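You operate a simulated robot arm through the tools that you are given. There is no shell and no other tool. Be economical: measure what you need, move in short steps, check, and stop when the job is done.

You run a simulated robot arm. Do the job below in one go: nothing can be reset, and whatever is moved stays where it is left.

TASK
Take the fudge cube from the feed table and leave it on the yellow sheet.

Only the result counts: the job must be done as asked and must still hold three seconds after the hand-in. Knocking over, shifting, dropping, spilling or breaking anything else fails it. Flat cloth is picked up by pressing the open fingertips on it (5 to 10 N) and closing them slowly along it; thin cloth reads only 2 to 8 mm in the jaws.

THE ROBOT
A 7-joint arm with a two-finger parallel gripper, fixed in place. Base frame: the origin is at the foot of the arm, x ahead of it, y to its left, z up; the work surface is at about z = 0. Lengths are in cm, angles in degrees, forces in N, time in s.
With the tool pointing down near the work surface it reaches from about 22 to 58 cm from the base axis. Its first joint turns from -66.0 to 66.0 degrees. Payload 2.5 kg.
The tool frame sits at the grasp point between the pads (the TCP): z along the fingers, y along the line on which they close. The tips reach 2.3 cm beyond it. Largest opening 9.4 cm; finger width 3.8, thickness 1; the body of the gripper, 5.4 by 9.6 cm, starts 3.9 cm behind the TCP.
Orientation is told as [roll, pitch, yaw] about the base's x, y, z axes, in that order, counted from this pose: with the fingers straight down and closing along the base's y, the tool's x points along the base's -x, its y along +y and its z along -z.

THE INTERFACE
- The arm moves only by the tool send_rows. Its argument "deltas" is a list of rows, each a list of 7 numbers: the turn, a rotation vector about the tool's x, y, z in degrees, then the shift along the tool's x, y, z in cm, then the finger opening in cm, from 0 to 9.4. In form: [[rx, ry, rz, x, y, z, grip], ...]. A call has 1 to 12 rows; each row shifts and turns the commanded pose from where the row before left it, along the tool's axes as they then stand. A row lasts 0.2 s, in which the tool goes at most 5 cm and 8.6 degrees; a call with a longer step from one row to the next is refused whole, and so is a gripper value outside its range. Where a pose cannot be reached the arm comes as near as it can. A force on the tool above 40 N (or 10 N above the force at the start of the call, whichever is more), or a blocked arm, ends the call early, and 0.2 s more pass. Each finger travels about 10.8 cm/s and halts on what it meets, pressing with about 21 N; the grip force reading is that of the motor and also rises with nothing between the fingers. The clock runs only during rows and for 0.2 s after the last one: add rows that do not move to give the fingers time. The reply holds the time, the measured pose of the TCP, the force on the tool along the base axes, the opening and the grip force, in the units named above and with some noise, and new pictures: "pictures" is both (left out), scene, wrist or none.
- Cameras (640 x 400 px; columns grow to the right, rows downward): "scene" is fixed at [14.07, -43.15, 53.74]; the picture's right is [0.57, -0.82, 0.00], its down [-0.54, -0.38, -0.76] and it looks along [0.62, 0.43, -0.65] (base axes); focal length 368 px, centre (320, 200). "wrist" rides on the gripper at [-3.9, 0, -4.4] in the tool frame; the picture's right is [0.00, -1.00, 0.00], its down [0.97, 0.00, -0.24] and it looks along [0.24, 0.00, 0.97] (tool axes); focal length 218 px, centre (320, 200). There is no depth. A picture from a camera that has moved, and an enlarged one, comes with that camera's place and axes in the base frame and with its lens.
- close_up(camera, box): a new picture of the part [left, top, right, bottom] of that camera's present view, enlarged. It takes no simulated time.
- hand_in(): hands the job in; it is judged then, once.

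Work in short steps. Places have to be worked out from the pictures, the camera data and where the tool is seen: move nearer, look again, correct. Check each grasp and each placing, and mend what went wrong. You have 90 turns and 170 pictures in all, those below and enlarged ones among them. Open the gripper and draw the arm clear of the work before you hand the job in, unless the task says otherwise; then end with one line.

The tools are called after "Request:" by a JSON object that holds its "op" and its "data". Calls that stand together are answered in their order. send_rows: Moves the arm, as the interface text tells. Its arguments: {"type":"object","properties":{"deltas":{"type":"array"},"pictures":{"type":"string","enum":["both","scene","wrist","none"]}},"required":["deltas"]} The other tools are called the same way: close_up (camera, box) takes an enlarged picture of a part of a camera's view; hand_in () hands the job in.

At the start:

```text
time: 0.0
tool_pos: [37.45, -7.35, 21.96]
orientation: [-0.1, 0.0, 0.0]
force: [-0.1, -0.1, 0.7]
grip_width: 9.4
grip_force: 0.1
```

scene: 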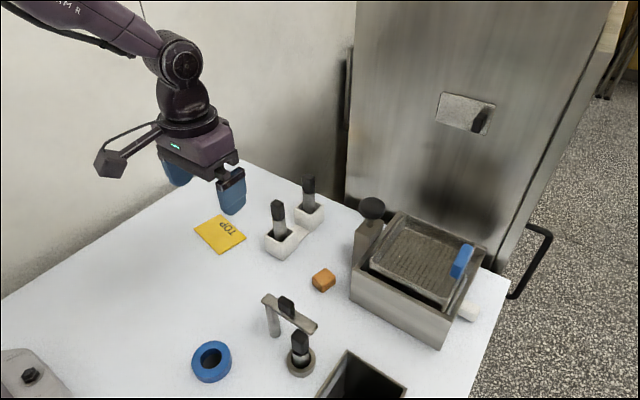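
wrist: 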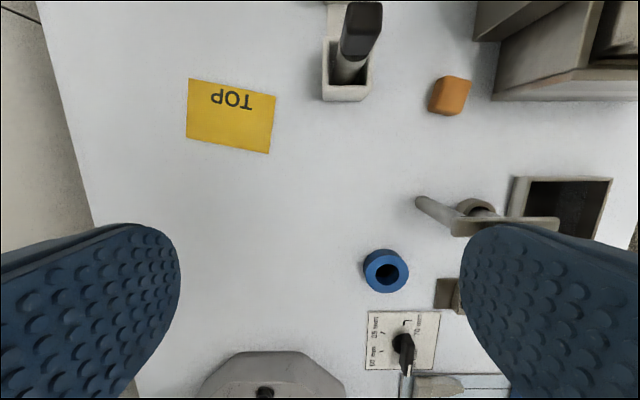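

The orange-brown cube appears to be near (46.6, -21.2), and the yellow sheet is centred near (44.8, 2.9). I'll look closer at both before moving.

Request:
{"op": "close_up", "data": {"camera": "scene", "box": [240, 170, 480, 320]}}

Request:
{"op": "close_up", "data": {"camera": "wrist", "box": [380, 40, 540, 140]}}

```text
2.67 times, centred on (360, 245) of scene
camera zoom: at [14.07, -43.15, 53.74], right [0.57, -0.82, 0.0], down [-0.54, -0.38, -0.76], along [0.62, 0.43, -0.65], focal length 983 px, centre (213, 80)
```

zoom: 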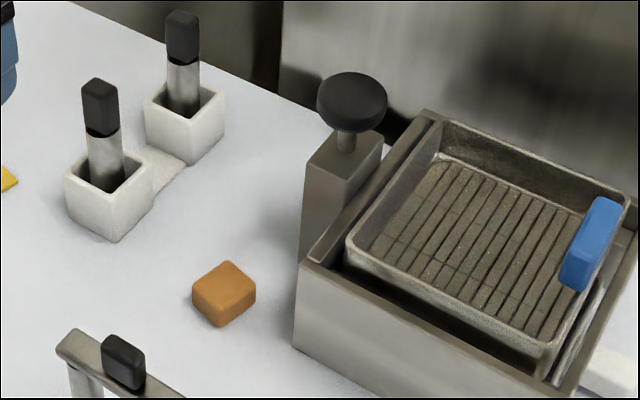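

```text
4.00 times, centred on (460, 90) of wrist
camera zoom: at [41.32, -7.35, 26.4], right [0.0, -1.0, 0.0], down [-0.97, 0.0, 0.24], along [-0.24, 0.0, -0.97], focal length 873 px, centre (-240, 640)
```

zoom: 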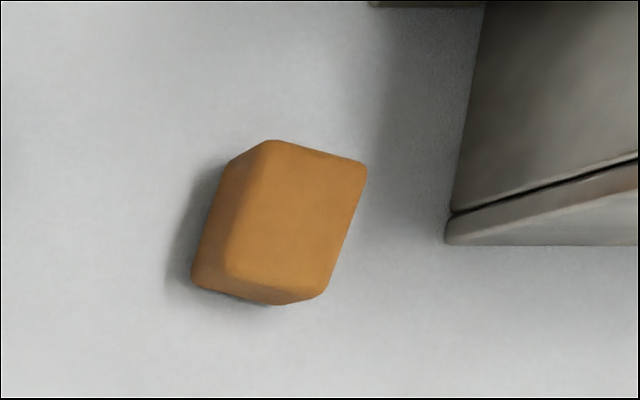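

The cube is turned about -17° and there is a tall box to its -y side, with its corner near (46.5, -26.8). I'll move above the cube, shifted slightly to +y to stay clear of the box, yaw -17°, and look again.

Request:
{"op": "send_rows", "data": {"deltas": [[0, 0, 0, -2.36, -3.2, 0, 9.4], [0, 0, 0, -2.36, -3.2, 0, 9.4], [0, 0, 0, -2.36, -3.2, 0, 9.4], [0, 0, 0, -2.36, -3.2, 0, 9.4], [0, 0, 5.67, 0, 0, 0, 6], [0, 0, 5.67, 0, 0, 2, 6], [0, 0, 5.67, 0, 0, 2, 6], [0, 0, 0, 0, 0, 0, 6]]}}

```text
time: 1.8
tool_pos: [47.01, -20.3, 17.96]
orientation: [0.0, 0.0, -17.1]
force: [0.2, -0.8, -0.4]
grip_width: 6.01
grip_force: 0.0
camera wrist: at [50.64, -21.36, 22.33], right [-0.29, -0.96, 0.0], down [-0.93, 0.28, 0.24], along [-0.23, 0.07, -0.97], focal length 218 px, centre (320, 200)
```

scene: 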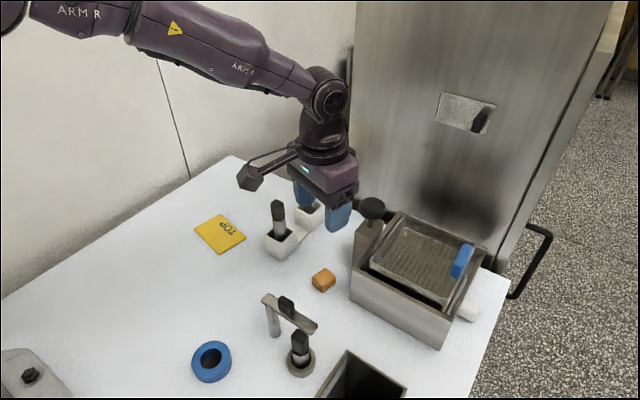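
wrist: 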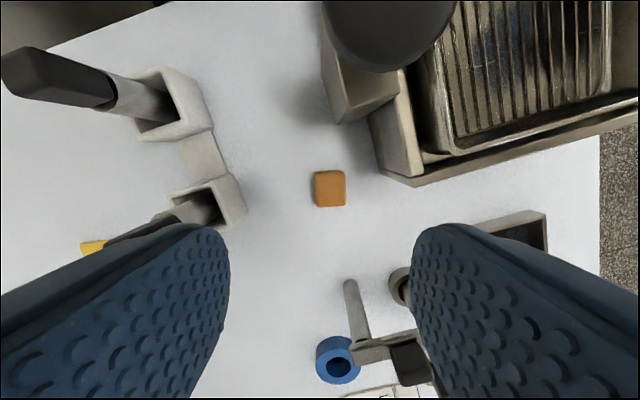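

The cube is now estimated at (46.67, -21.13), well aligned with the jaws, and the box face is at y ≈ -27, about 1.4 cm clear of the gripper body. I'll descend partway and check.

Request:
{"op": "send_rows", "data": {"deltas": [[0, 0, 0, 0, 0, 4, 6], [0, 0, 0, 0, 0, 4, 6], [0, 0, 0, 0, 0, 2.5, 6], [0, 0, 0, 0, 0, 0, 6]]}}

```text
time: 2.8
tool_pos: [46.99, -20.33, 7.42]
orientation: [0.0, 0.1, -17.1]
force: [0.3, -0.3, -0.5]
grip_width: 6.0
grip_force: 0.0
camera wrist: at [50.71, -21.42, 11.8], right [-0.29, -0.96, 0.0], down [-0.93, 0.28, 0.24], along [-0.23, 0.07, -0.97], focal length 218 px, centre (320, 200)
```

scene: 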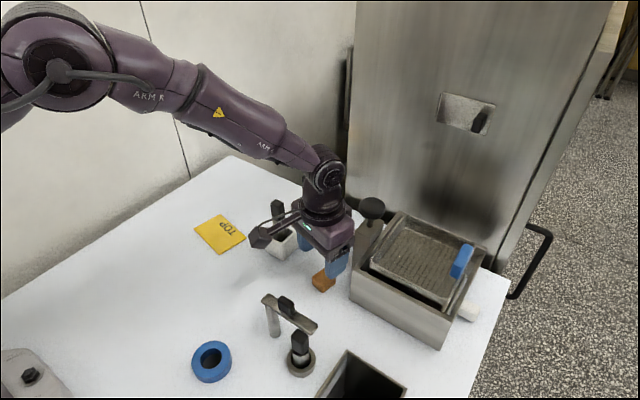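
wrist: 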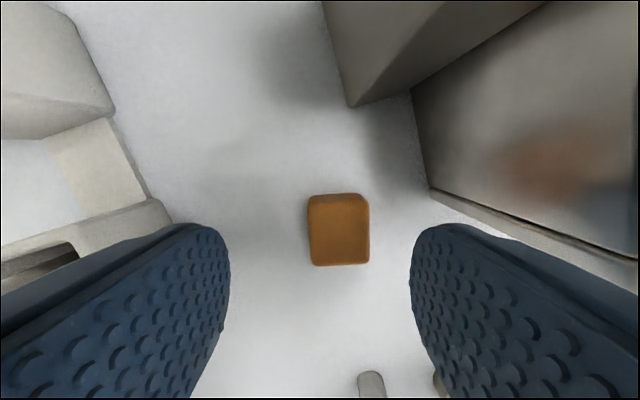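

The cube sits as planned, 0.9 cm towards the -y finger, and both fingers straddle it with room. I'll descend to z ≈ 2.75 without closing.

Request:
{"op": "send_rows", "data": {"deltas": [[0, 0, 0, 0, 0, 2.5, 6], [0, 0, 0, 0, 0, 2.1, 6], [0, 0, 0, 0, 0, 0, 6]]}}

```text
time: 3.6
tool_pos: [46.91, -20.13, 2.75]
orientation: [0.0, 0.1, -17.0]
force: [-0.3, 0.2, -0.4]
grip_width: 5.99
grip_force: 0.1
camera wrist: at [50.58, -21.24, 7.23], right [-0.29, -0.96, 0.0], down [-0.93, 0.28, 0.24], along [-0.23, 0.07, -0.97], focal length 218 px, centre (320, 200)
```

scene: 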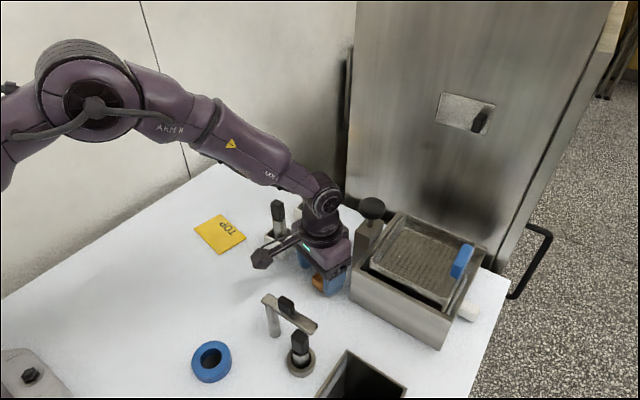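
wrist: 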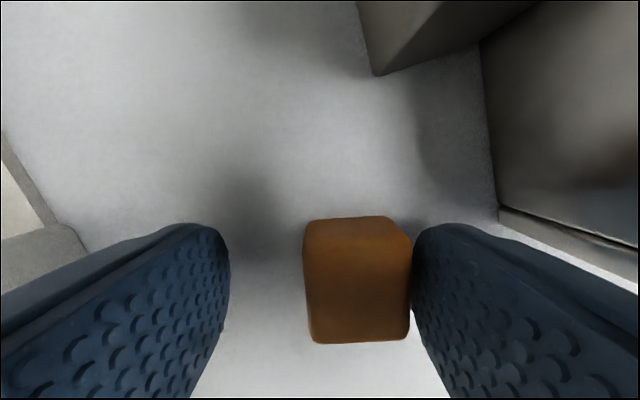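

The cube is between the pads near the -y finger. I'll close gradually to about 2.9 cm to see where it meets.

Request:
{"op": "send_rows", "data": {"deltas": [[0, 0, 0, 0, 0, 0, 5], [0, 0, 0, 0, 0, 0, 4], [0, 0, 0, 0, 0, 0, 3.2], [0, 0, 0, 0, 0, 0, 2.8], [0, 0, 0, 0, 0, 0, 2.4], [0, 0, 0, 0, 0, 0, 2.4]], "pictures": "wrist"}}

```text
time: 5.0
tool_pos: [47.06, -20.15, 2.86]
orientation: [0.0, 0.0, -17.0]
force: [0.6, 0.1, 0.2]
grip_width: 2.9
grip_force: 14.0
camera wrist: at [50.59, -21.24, 7.26], right [-0.29, -0.96, 0.0], down [-0.93, 0.28, 0.24], along [-0.23, 0.07, -0.97], focal length 218 px, centre (320, 200)
```

wrist: 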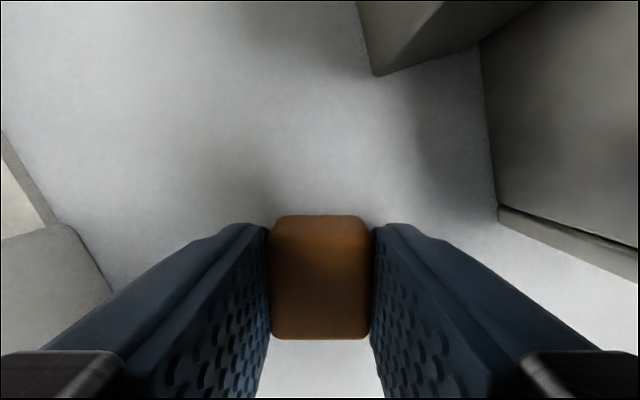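

The cube is held at 2.9 cm with 14 N. I'll lift straight up 13 cm.

Request:
{"op": "send_rows", "data": {"deltas": [[0, 0, 0, 0, 0, -1, 2.2], [0, 0, 0, 0, 0, -2, 2.2], [0, 0, 0, 0, 0, -3, 2.2], [0, 0, 0, 0, 0, -3.5, 2.2], [0, 0, 0, 0, 0, -3.5, 2.2], [0, 0, 0, 0, 0, -3, 2.2], [0, 0, 0, 0, 0, -2, 2.2], [0, 0, 0, 0, 0, 0, 2.2]]}}

```text
time: 6.8
tool_pos: [46.83, -20.42, 21.06]
orientation: [0.0, 0.0, -17.0]
force: [-0.3, -0.1, 0.3]
grip_width: 2.2
grip_force: 0.0
camera wrist: at [50.53, -21.38, 25.4], right [-0.29, -0.96, 0.0], down [-0.93, 0.28, 0.24], along [-0.23, 0.07, -0.97], focal length 218 px, centre (320, 200)
```

scene: 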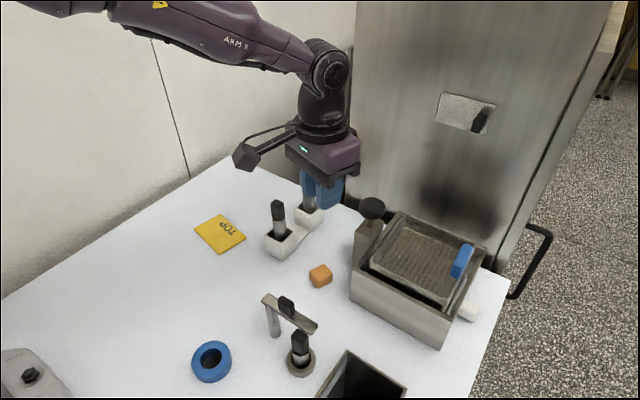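
wrist: 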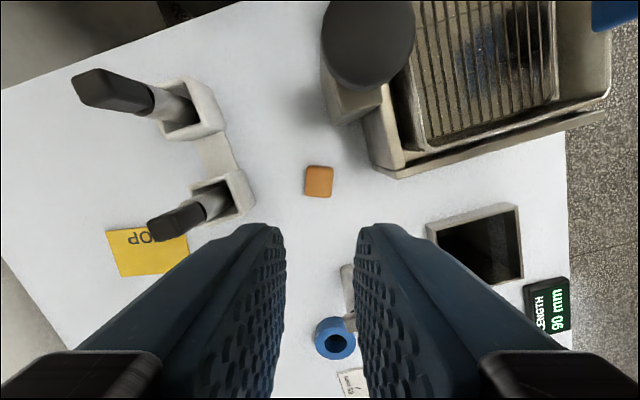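

The grip slipped during the lift: the cube is still on the table near (47.0, -20.3). I'll measure its new angle before regrasping with full force.

Request:
{"op": "close_up", "data": {"camera": "wrist", "box": [280, 150, 360, 200]}}

Request:
{"op": "close_up", "data": {"camera": "scene", "box": [280, 250, 360, 300]}}

```text
8.00 times, centred on (320, 175) of wrist
camera zoom: at [50.53, -21.38, 25.4], right [-0.29, -0.96, 0.0], down [-0.93, 0.28, 0.24], along [-0.23, 0.07, -0.97], focal length 1746 px, centre (320, 400)
```

zoom: 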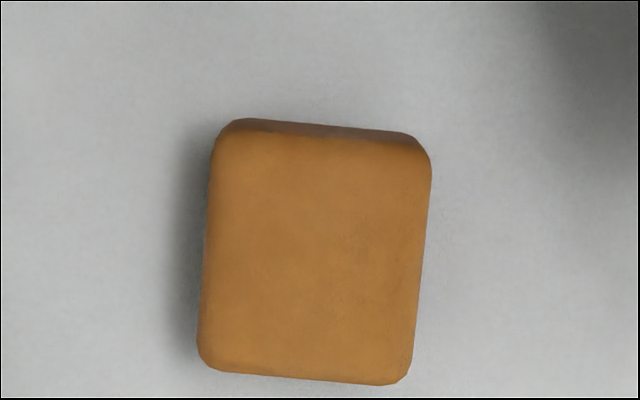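

```text
8.00 times, centred on (320, 275) of scene
camera zoom: at [14.07, -43.15, 53.74], right [0.57, -0.82, 0.0], down [-0.54, -0.38, -0.76], along [0.62, 0.43, -0.65], focal length 2948 px, centre (320, -400)
```

zoom: 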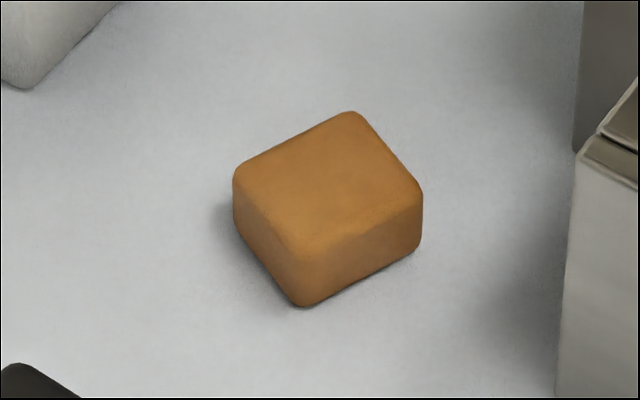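

The block is about 2.9 × 3.4 × 2.0 cm at yaw ≈ -22°, still centred under the tool. I'll turn 5° more and descend to z ≈ 2.5 with the jaws at 5 cm.

Request:
{"op": "send_rows", "data": {"deltas": [[0, 0, 5, 0, 0, 2, 5], [0, 0, 0, 0, 0, 4, 5], [0, 0, 0, 0, 0, 4, 5], [0, 0, 0, 0, 0, 4, 5], [0, 0, 0, 0, 0, 2.4, 5], [0, 0, 0, 0, 0, 1.3, 5], [0, 0, 0, 0, 0, 0.66, 5], [0, 0, 0, 0, 0, 0, 5]], "pictures": "wrist"}}

```text
time: 8.6
tool_pos: [47.02, -20.12, 2.45]
orientation: [0.0, 0.0, -21.9]
force: [-0.7, 0.8, -0.1]
grip_width: 4.99
grip_force: 0.1
camera wrist: at [50.57, -21.59, 6.84], right [-0.37, -0.93, 0.0], down [-0.9, 0.36, 0.24], along [-0.22, 0.09, -0.97], focal length 218 px, centre (320, 200)
```

wrist: 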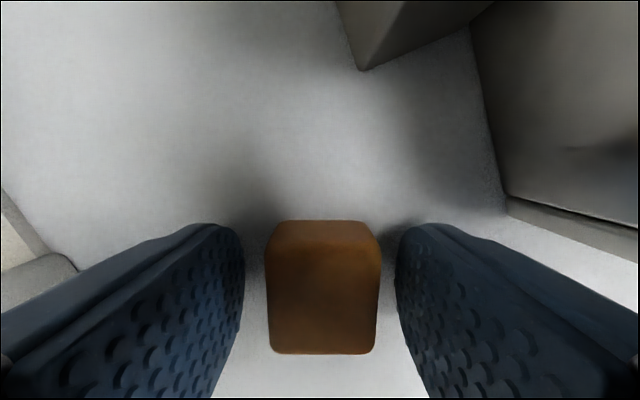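

Cube well centred and aligned between the pads. I'll close with full force, hold, then lift slowly by 1.5 cm.

Request:
{"op": "send_rows", "data": {"deltas": [[0, 0, 0, 0, 0, 0, 4], [0, 0, 0, 0, 0, 0, 3], [0, 0, 0, 0, 0, 0, 1.5], [0, 0, 0, 0, 0, 0, 0], [0, 0, 0, 0, 0, 0, 0], [0, 0, 0, 0, 0, 0, 0], [0, 0, 0, 0, 0, -0.3, 0], [0, 0, 0, 0, 0, -0.4, 0], [0, 0, 0, 0, 0, -0.4, 0], [0, 0, 0, 0, 0, -0.4, 0], [0, 0, 0, 0, 0, 0, 0]]}}

```text
time: 11.0
tool_pos: [46.89, -20.24, 4.03]
orientation: [0.0, 0.0, -22.0]
force: [0.4, -0.4, 0.5]
grip_width: 2.94
grip_force: 14.2
camera wrist: at [50.49, -21.66, 8.47], right [-0.37, -0.93, 0.0], down [-0.9, 0.36, 0.24], along [-0.22, 0.09, -0.97], focal length 218 px, centre (320, 200)
```

scene: 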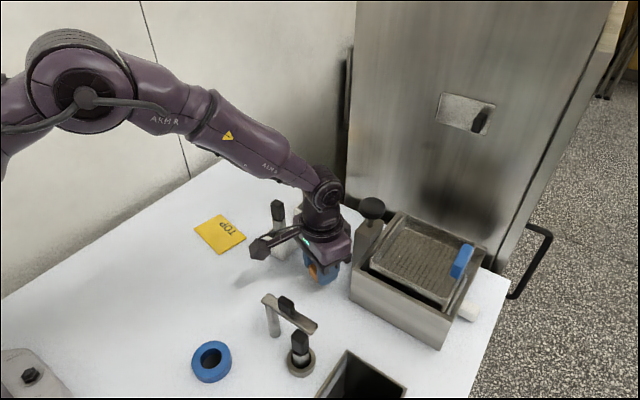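
wrist: 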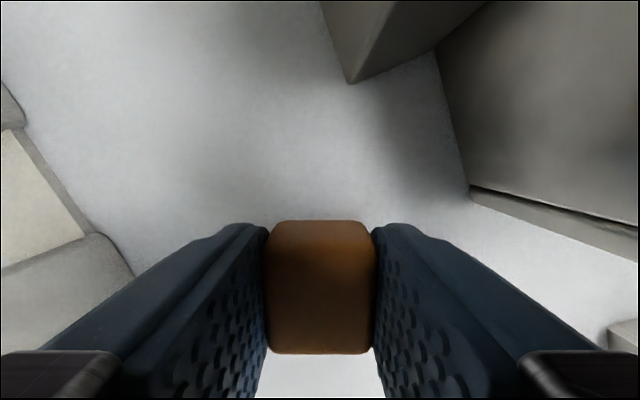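

The cube is lifted and held at 2.94 cm and 14 N. I'll continue gently so it doesn't slip.

Request:
{"op": "send_rows", "data": {"deltas": [[0, 0, 0, 0, 0, -0.3, 0], [0, 0, 0, 0, 0, -0.6, 0], [0, 0, 0, 0, 0, -0.8, 0], [0, 0, 0, 0, 0, -1, 0], [0, 0, 0, 0, 0, -1, 0], [0, 0, 0, 0, 0, -1, 0], [0, 0, 0, 0, 0, -1, 0], [0, 0, 0, 0, 0, -0.8, 0], [0, 0, 0, 0, 0, -0.5, 0], [0, 0, 0, 0, 0, -0.3, 0], [0, 0, 0, 0, 0, 0, 0]], "pictures": "wrist"}}

```text
time: 13.4
tool_pos: [46.85, -20.09, 11.38]
orientation: [0.0, 0.0, -22.1]
force: [-0.3, -0.2, -1.1]
grip_width: 2.91
grip_force: 14.3
camera wrist: at [50.43, -21.57, 15.75], right [-0.37, -0.93, 0.0], down [-0.9, 0.36, 0.24], along [-0.22, 0.09, -0.97], focal length 218 px, centre (320, 200)
```

wrist: 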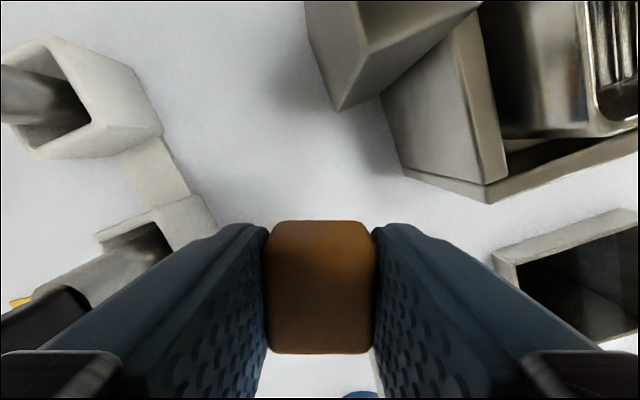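

Grip is steady. I'll lift another 6 cm to clear the handles.

Request:
{"op": "send_rows", "data": {"deltas": [[0, 0, 0, 0, 0, -0.3, 0], [0, 0, 0, 0, 0, -0.6, 0], [0, 0, 0, 0, 0, -0.8, 0], [0, 0, 0, 0, 0, -1, 0], [0, 0, 0, 0, 0, -1, 0], [0, 0, 0, 0, 0, -1, 0], [0, 0, 0, 0, 0, -0.8, 0], [0, 0, 0, 0, 0, -0.5, 0], [0, 0, 0, 0, 0, 0, 0]]}}

```text
time: 15.4
tool_pos: [46.89, -20.12, 17.39]
orientation: [0.0, 0.2, -22.0]
force: [0.3, -0.3, -1.3]
grip_width: 2.93
grip_force: 14.2
camera wrist: at [50.43, -21.6, 21.82], right [-0.37, -0.93, 0.0], down [-0.9, 0.36, 0.24], along [-0.22, 0.09, -0.97], focal length 218 px, centre (320, 200)
```

scene: 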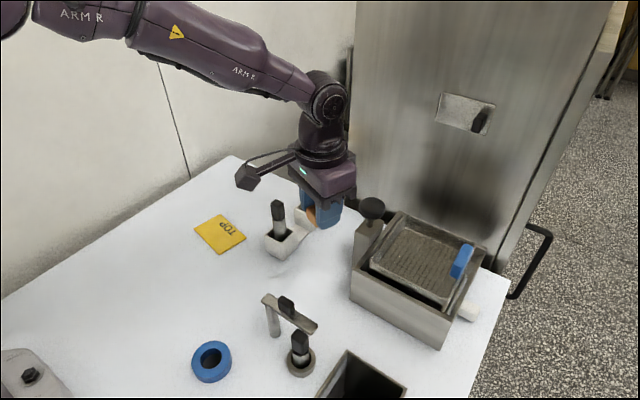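
wrist: 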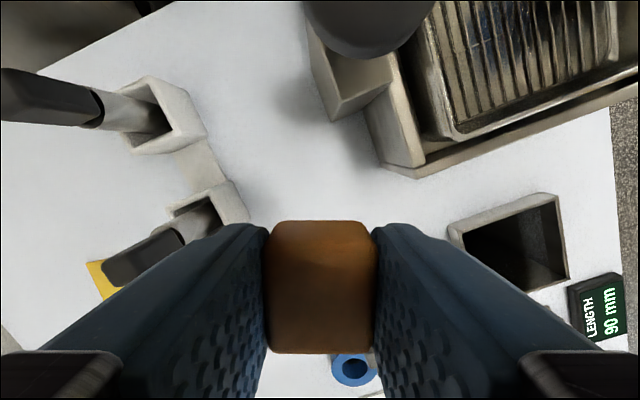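

Still firmly held. I'll carry it at this height (tips at 15 cm, handle tops about 13), first bending toward smaller x around the handles.

Request:
{"op": "send_rows", "data": {"deltas": [[0, 0, 0, 0.4, 0.45, 0, 0], [0, 0, 0, 0.8, 0.9, 0, 0], [0, 0, 0, 1.1, 1.25, 0, 0], [0, 0, 0, 1.3, 1.4, 0, 0], [0, 0, 0, 1.3, 1.4, 0, 0], [0, 0, 0, 1.2, 1.4, 0, 0], [0, 0, 0, 0.9, 1.0, 0, 0], [0, 0, 0, 0.6, 0.6, 0, 0], [0, 0, 0, 0.23, 0.3, 0, 0], [0, 0, 0, 0, 0, 0, 0]], "pictures": "wrist"}}

```text
time: 17.6
tool_pos: [42.9, -9.18, 17.5]
orientation: [-0.1, 0.0, -22.0]
force: [-0.7, 1.1, -0.4]
grip_width: 2.91
grip_force: 14.3
camera wrist: at [46.51, -10.6, 21.8], right [-0.37, -0.93, 0.0], down [-0.9, 0.36, 0.24], along [-0.22, 0.09, -0.97], focal length 218 px, centre (320, 200)
```

wrist: 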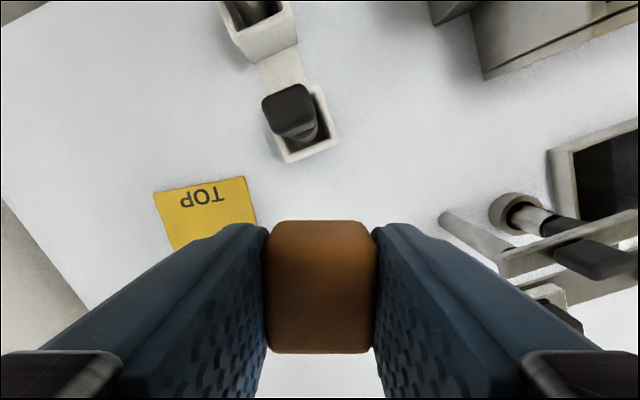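

Grip unchanged. Now the second leg, to above the sheet centre (44.6, 2.9).

Request:
{"op": "send_rows", "data": {"deltas": [[0, 0, 0, 0.1, 0.4, 0, 0], [0, 0, 0, 0.2, 0.9, 0, 0], [0, 0, 0, 0.35, 1.3, 0, 0], [0, 0, 0, 0.4, 1.6, 0, 0], [0, 0, 0, 0.4, 1.7, 0, 0], [0, 0, 0, 0.4, 1.7, 0, 0], [0, 0, 0, 0.4, 1.6, 0, 0], [0, 0, 0, 0.3, 1.3, 0, 0], [0, 0, 0, 0.25, 0.9, 0, 0], [0, 0, 0, 0.15, 0.45, 0, 0], [0, 0, 0, 0, 0, 0, 0]]}}

```text
time: 20.0
tool_pos: [44.6, 2.71, 17.47]
orientation: [-0.1, 0.0, -22.0]
force: [0.4, 0.2, -0.8]
grip_width: 2.91
grip_force: 14.3
camera wrist: at [48.16, 1.47, 21.8], right [-0.37, -0.93, 0.0], down [-0.9, 0.36, 0.24], along [-0.22, 0.09, -0.97], focal length 218 px, centre (320, 200)
```

scene: 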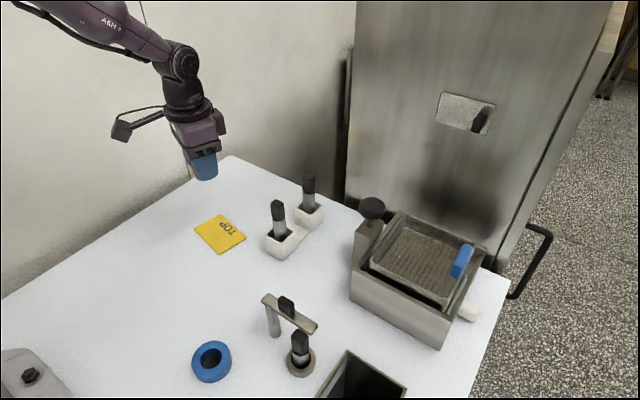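
wrist: 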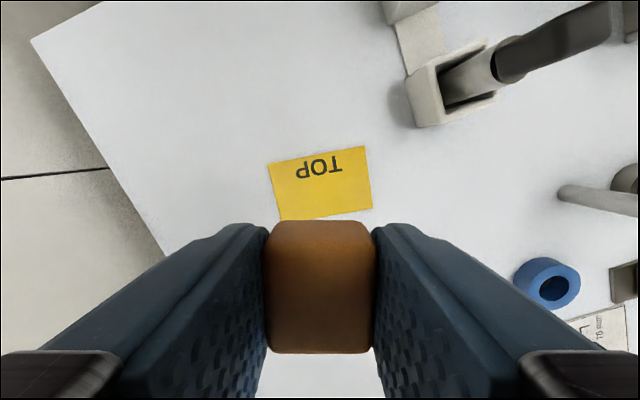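

The sheet centre works out at (44.7, 2.7), right under the tool. I'll descend gently to about z = 3.5.

Request:
{"op": "send_rows", "data": {"deltas": [[0, 0, 0, 0, 0, 0.4, 0], [0, 0, 0, 0, 0, 0.9, 0], [0, 0, 0, 0, 0, 1.5, 0], [0, 0, 0, 0, 0, 1.8, 0], [0, 0, 0, 0, 0, 2, 0], [0, 0, 0, 0, 0, 2, 0], [0, 0, 0, 0, 0, 1.8, 0], [0, 0, 0, 0, 0, 1.5, 0], [0, 0, 0, 0, 0, 1.1, 0], [0, 0, 0, 0, 0, 0.6, 0], [0, 0, 0, 0, 0, 0.3, 0], [0, 0, 0, 0, 0, 0, 0]]}}

```text
time: 22.6
tool_pos: [44.49, 2.86, 3.4]
orientation: [0.0, 0.0, -22.0]
force: [-0.1, 0.4, 0.3]
grip_width: 2.95
grip_force: 13.2
camera wrist: at [48.13, 1.5, 7.83], right [-0.37, -0.93, 0.0], down [-0.9, 0.36, 0.24], along [-0.22, 0.09, -0.97], focal length 218 px, centre (320, 200)
```

scene: 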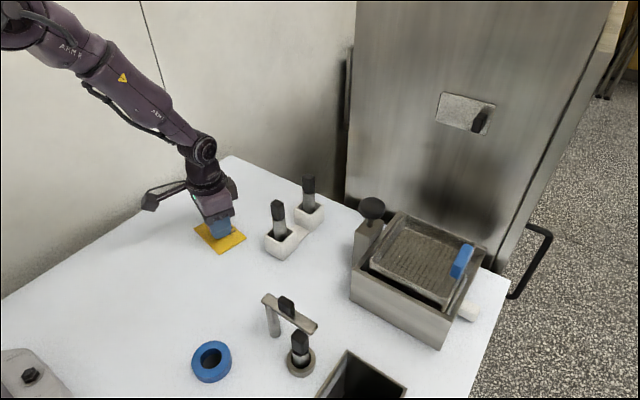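
wrist: 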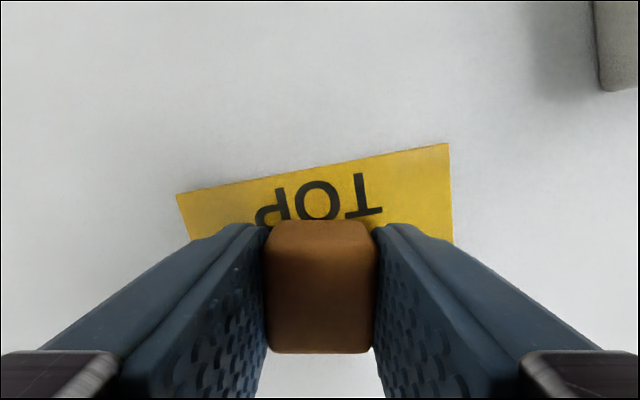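

The cube is over the sheet's middle. I'll lower it the last 0.8 cm in small steps.

Request:
{"op": "send_rows", "data": {"deltas": [[0, 0, 0, 0, 0, 0.2, 0], [0, 0, 0, 0, 0, 0.2, 0], [0, 0, 0, 0, 0, 0.2, 0], [0, 0, 0, 0, 0, 0.15, 0], [0, 0, 0, 0, 0, 0, 0]], "pictures": "none"}}

```text
time: 23.8
tool_pos: [44.61, 2.82, 2.9]
orientation: [0.1, -0.1, -22.1]
force: [-1.6, 0.2, 12.3]
grip_width: 2.94
grip_force: 14.2
```

A 12 N upward force shows the cube is resting on the sheet. I'll back off slightly, open slowly, and rise.

Request:
{"op": "send_rows", "data": {"deltas": [[0, 0, 0, 0, 0, -0.15, 0], [0, 0, 0, 0, 0, 0, 2.8], [0, 0, 0, 0, 0, 0, 3.1], [0, 0, 0, 0, 0, 0, 3.5], [0, 0, 0, 0, 0, 0, 4.2], [0, 0, 0, 0, 0, 0, 5], [0, 0, 0, 0, 0, 0, 5]], "pictures": "wrist"}}

```text
time: 25.4
tool_pos: [44.51, 2.88, 2.83]
orientation: [0.0, 0.1, -22.0]
force: [-0.5, 0.5, -0.7]
grip_width: 5.0
grip_force: 0.0
camera wrist: at [48.14, 1.47, 7.28], right [-0.37, -0.93, 0.0], down [-0.9, 0.36, 0.24], along [-0.22, 0.09, -0.97], focal length 218 px, centre (320, 200)
```

wrist: 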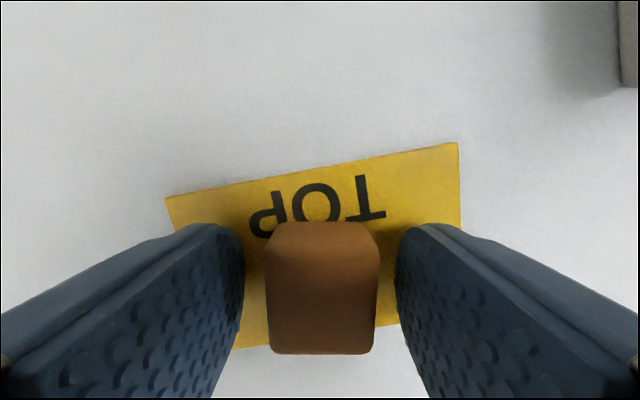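

Released cleanly. I'll rise straight up and check.

Request:
{"op": "send_rows", "data": {"deltas": [[0, 0, 0, 0, 0, -1, 5], [0, 0, 0, 0, 0, -3, 5], [0, 0, 0, 0, 0, -4, 5], [0, 0, 0, 0, 0, -4, 5], [0, 0, 0, 0, 0, -4, 5], [0, 0, 0, 0, 0, -2, 5], [0, 0, 0, 0, 0, 0, 5]]}}

```text
time: 27.0
tool_pos: [44.66, 2.81, 20.9]
orientation: [0.0, 0.0, -22.1]
force: [0.2, -0.7, 0.5]
grip_width: 4.97
grip_force: 0.0
camera wrist: at [48.13, 1.37, 25.28], right [-0.37, -0.93, 0.0], down [-0.9, 0.36, 0.24], along [-0.22, 0.09, -0.97], focal length 218 px, centre (320, 200)
```

scene: 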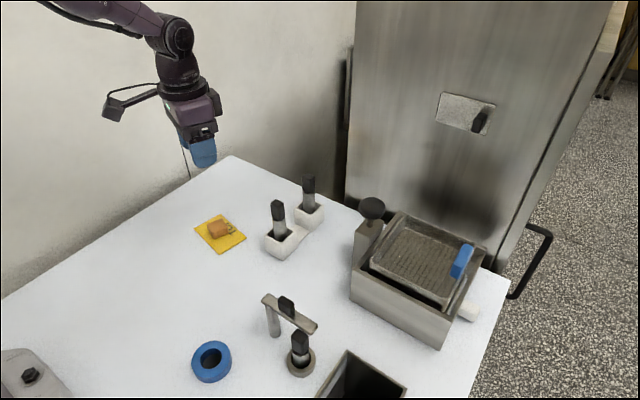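
wrist: 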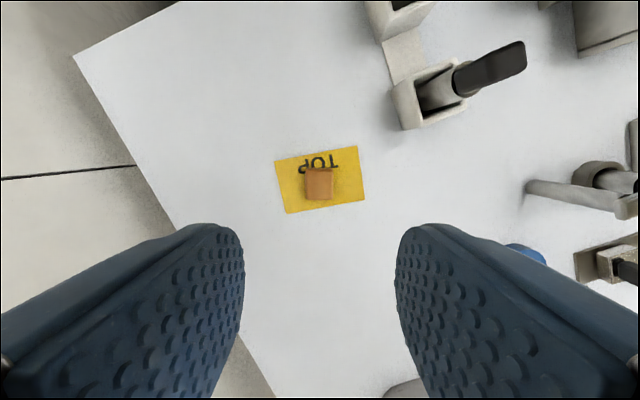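

The cube sits fully on the yellow sheet, nothing else has moved, and the arm is clear with the gripper open. I'm handing in.

Request:
{"op": "hand_in", "data": {}}

```text
The job is handed in.
```

The fudge cube is resting on the yellow sheet, near its middle, and the job is handed in; the first lift slipped, so I gripped it again, and nothing else was moved.
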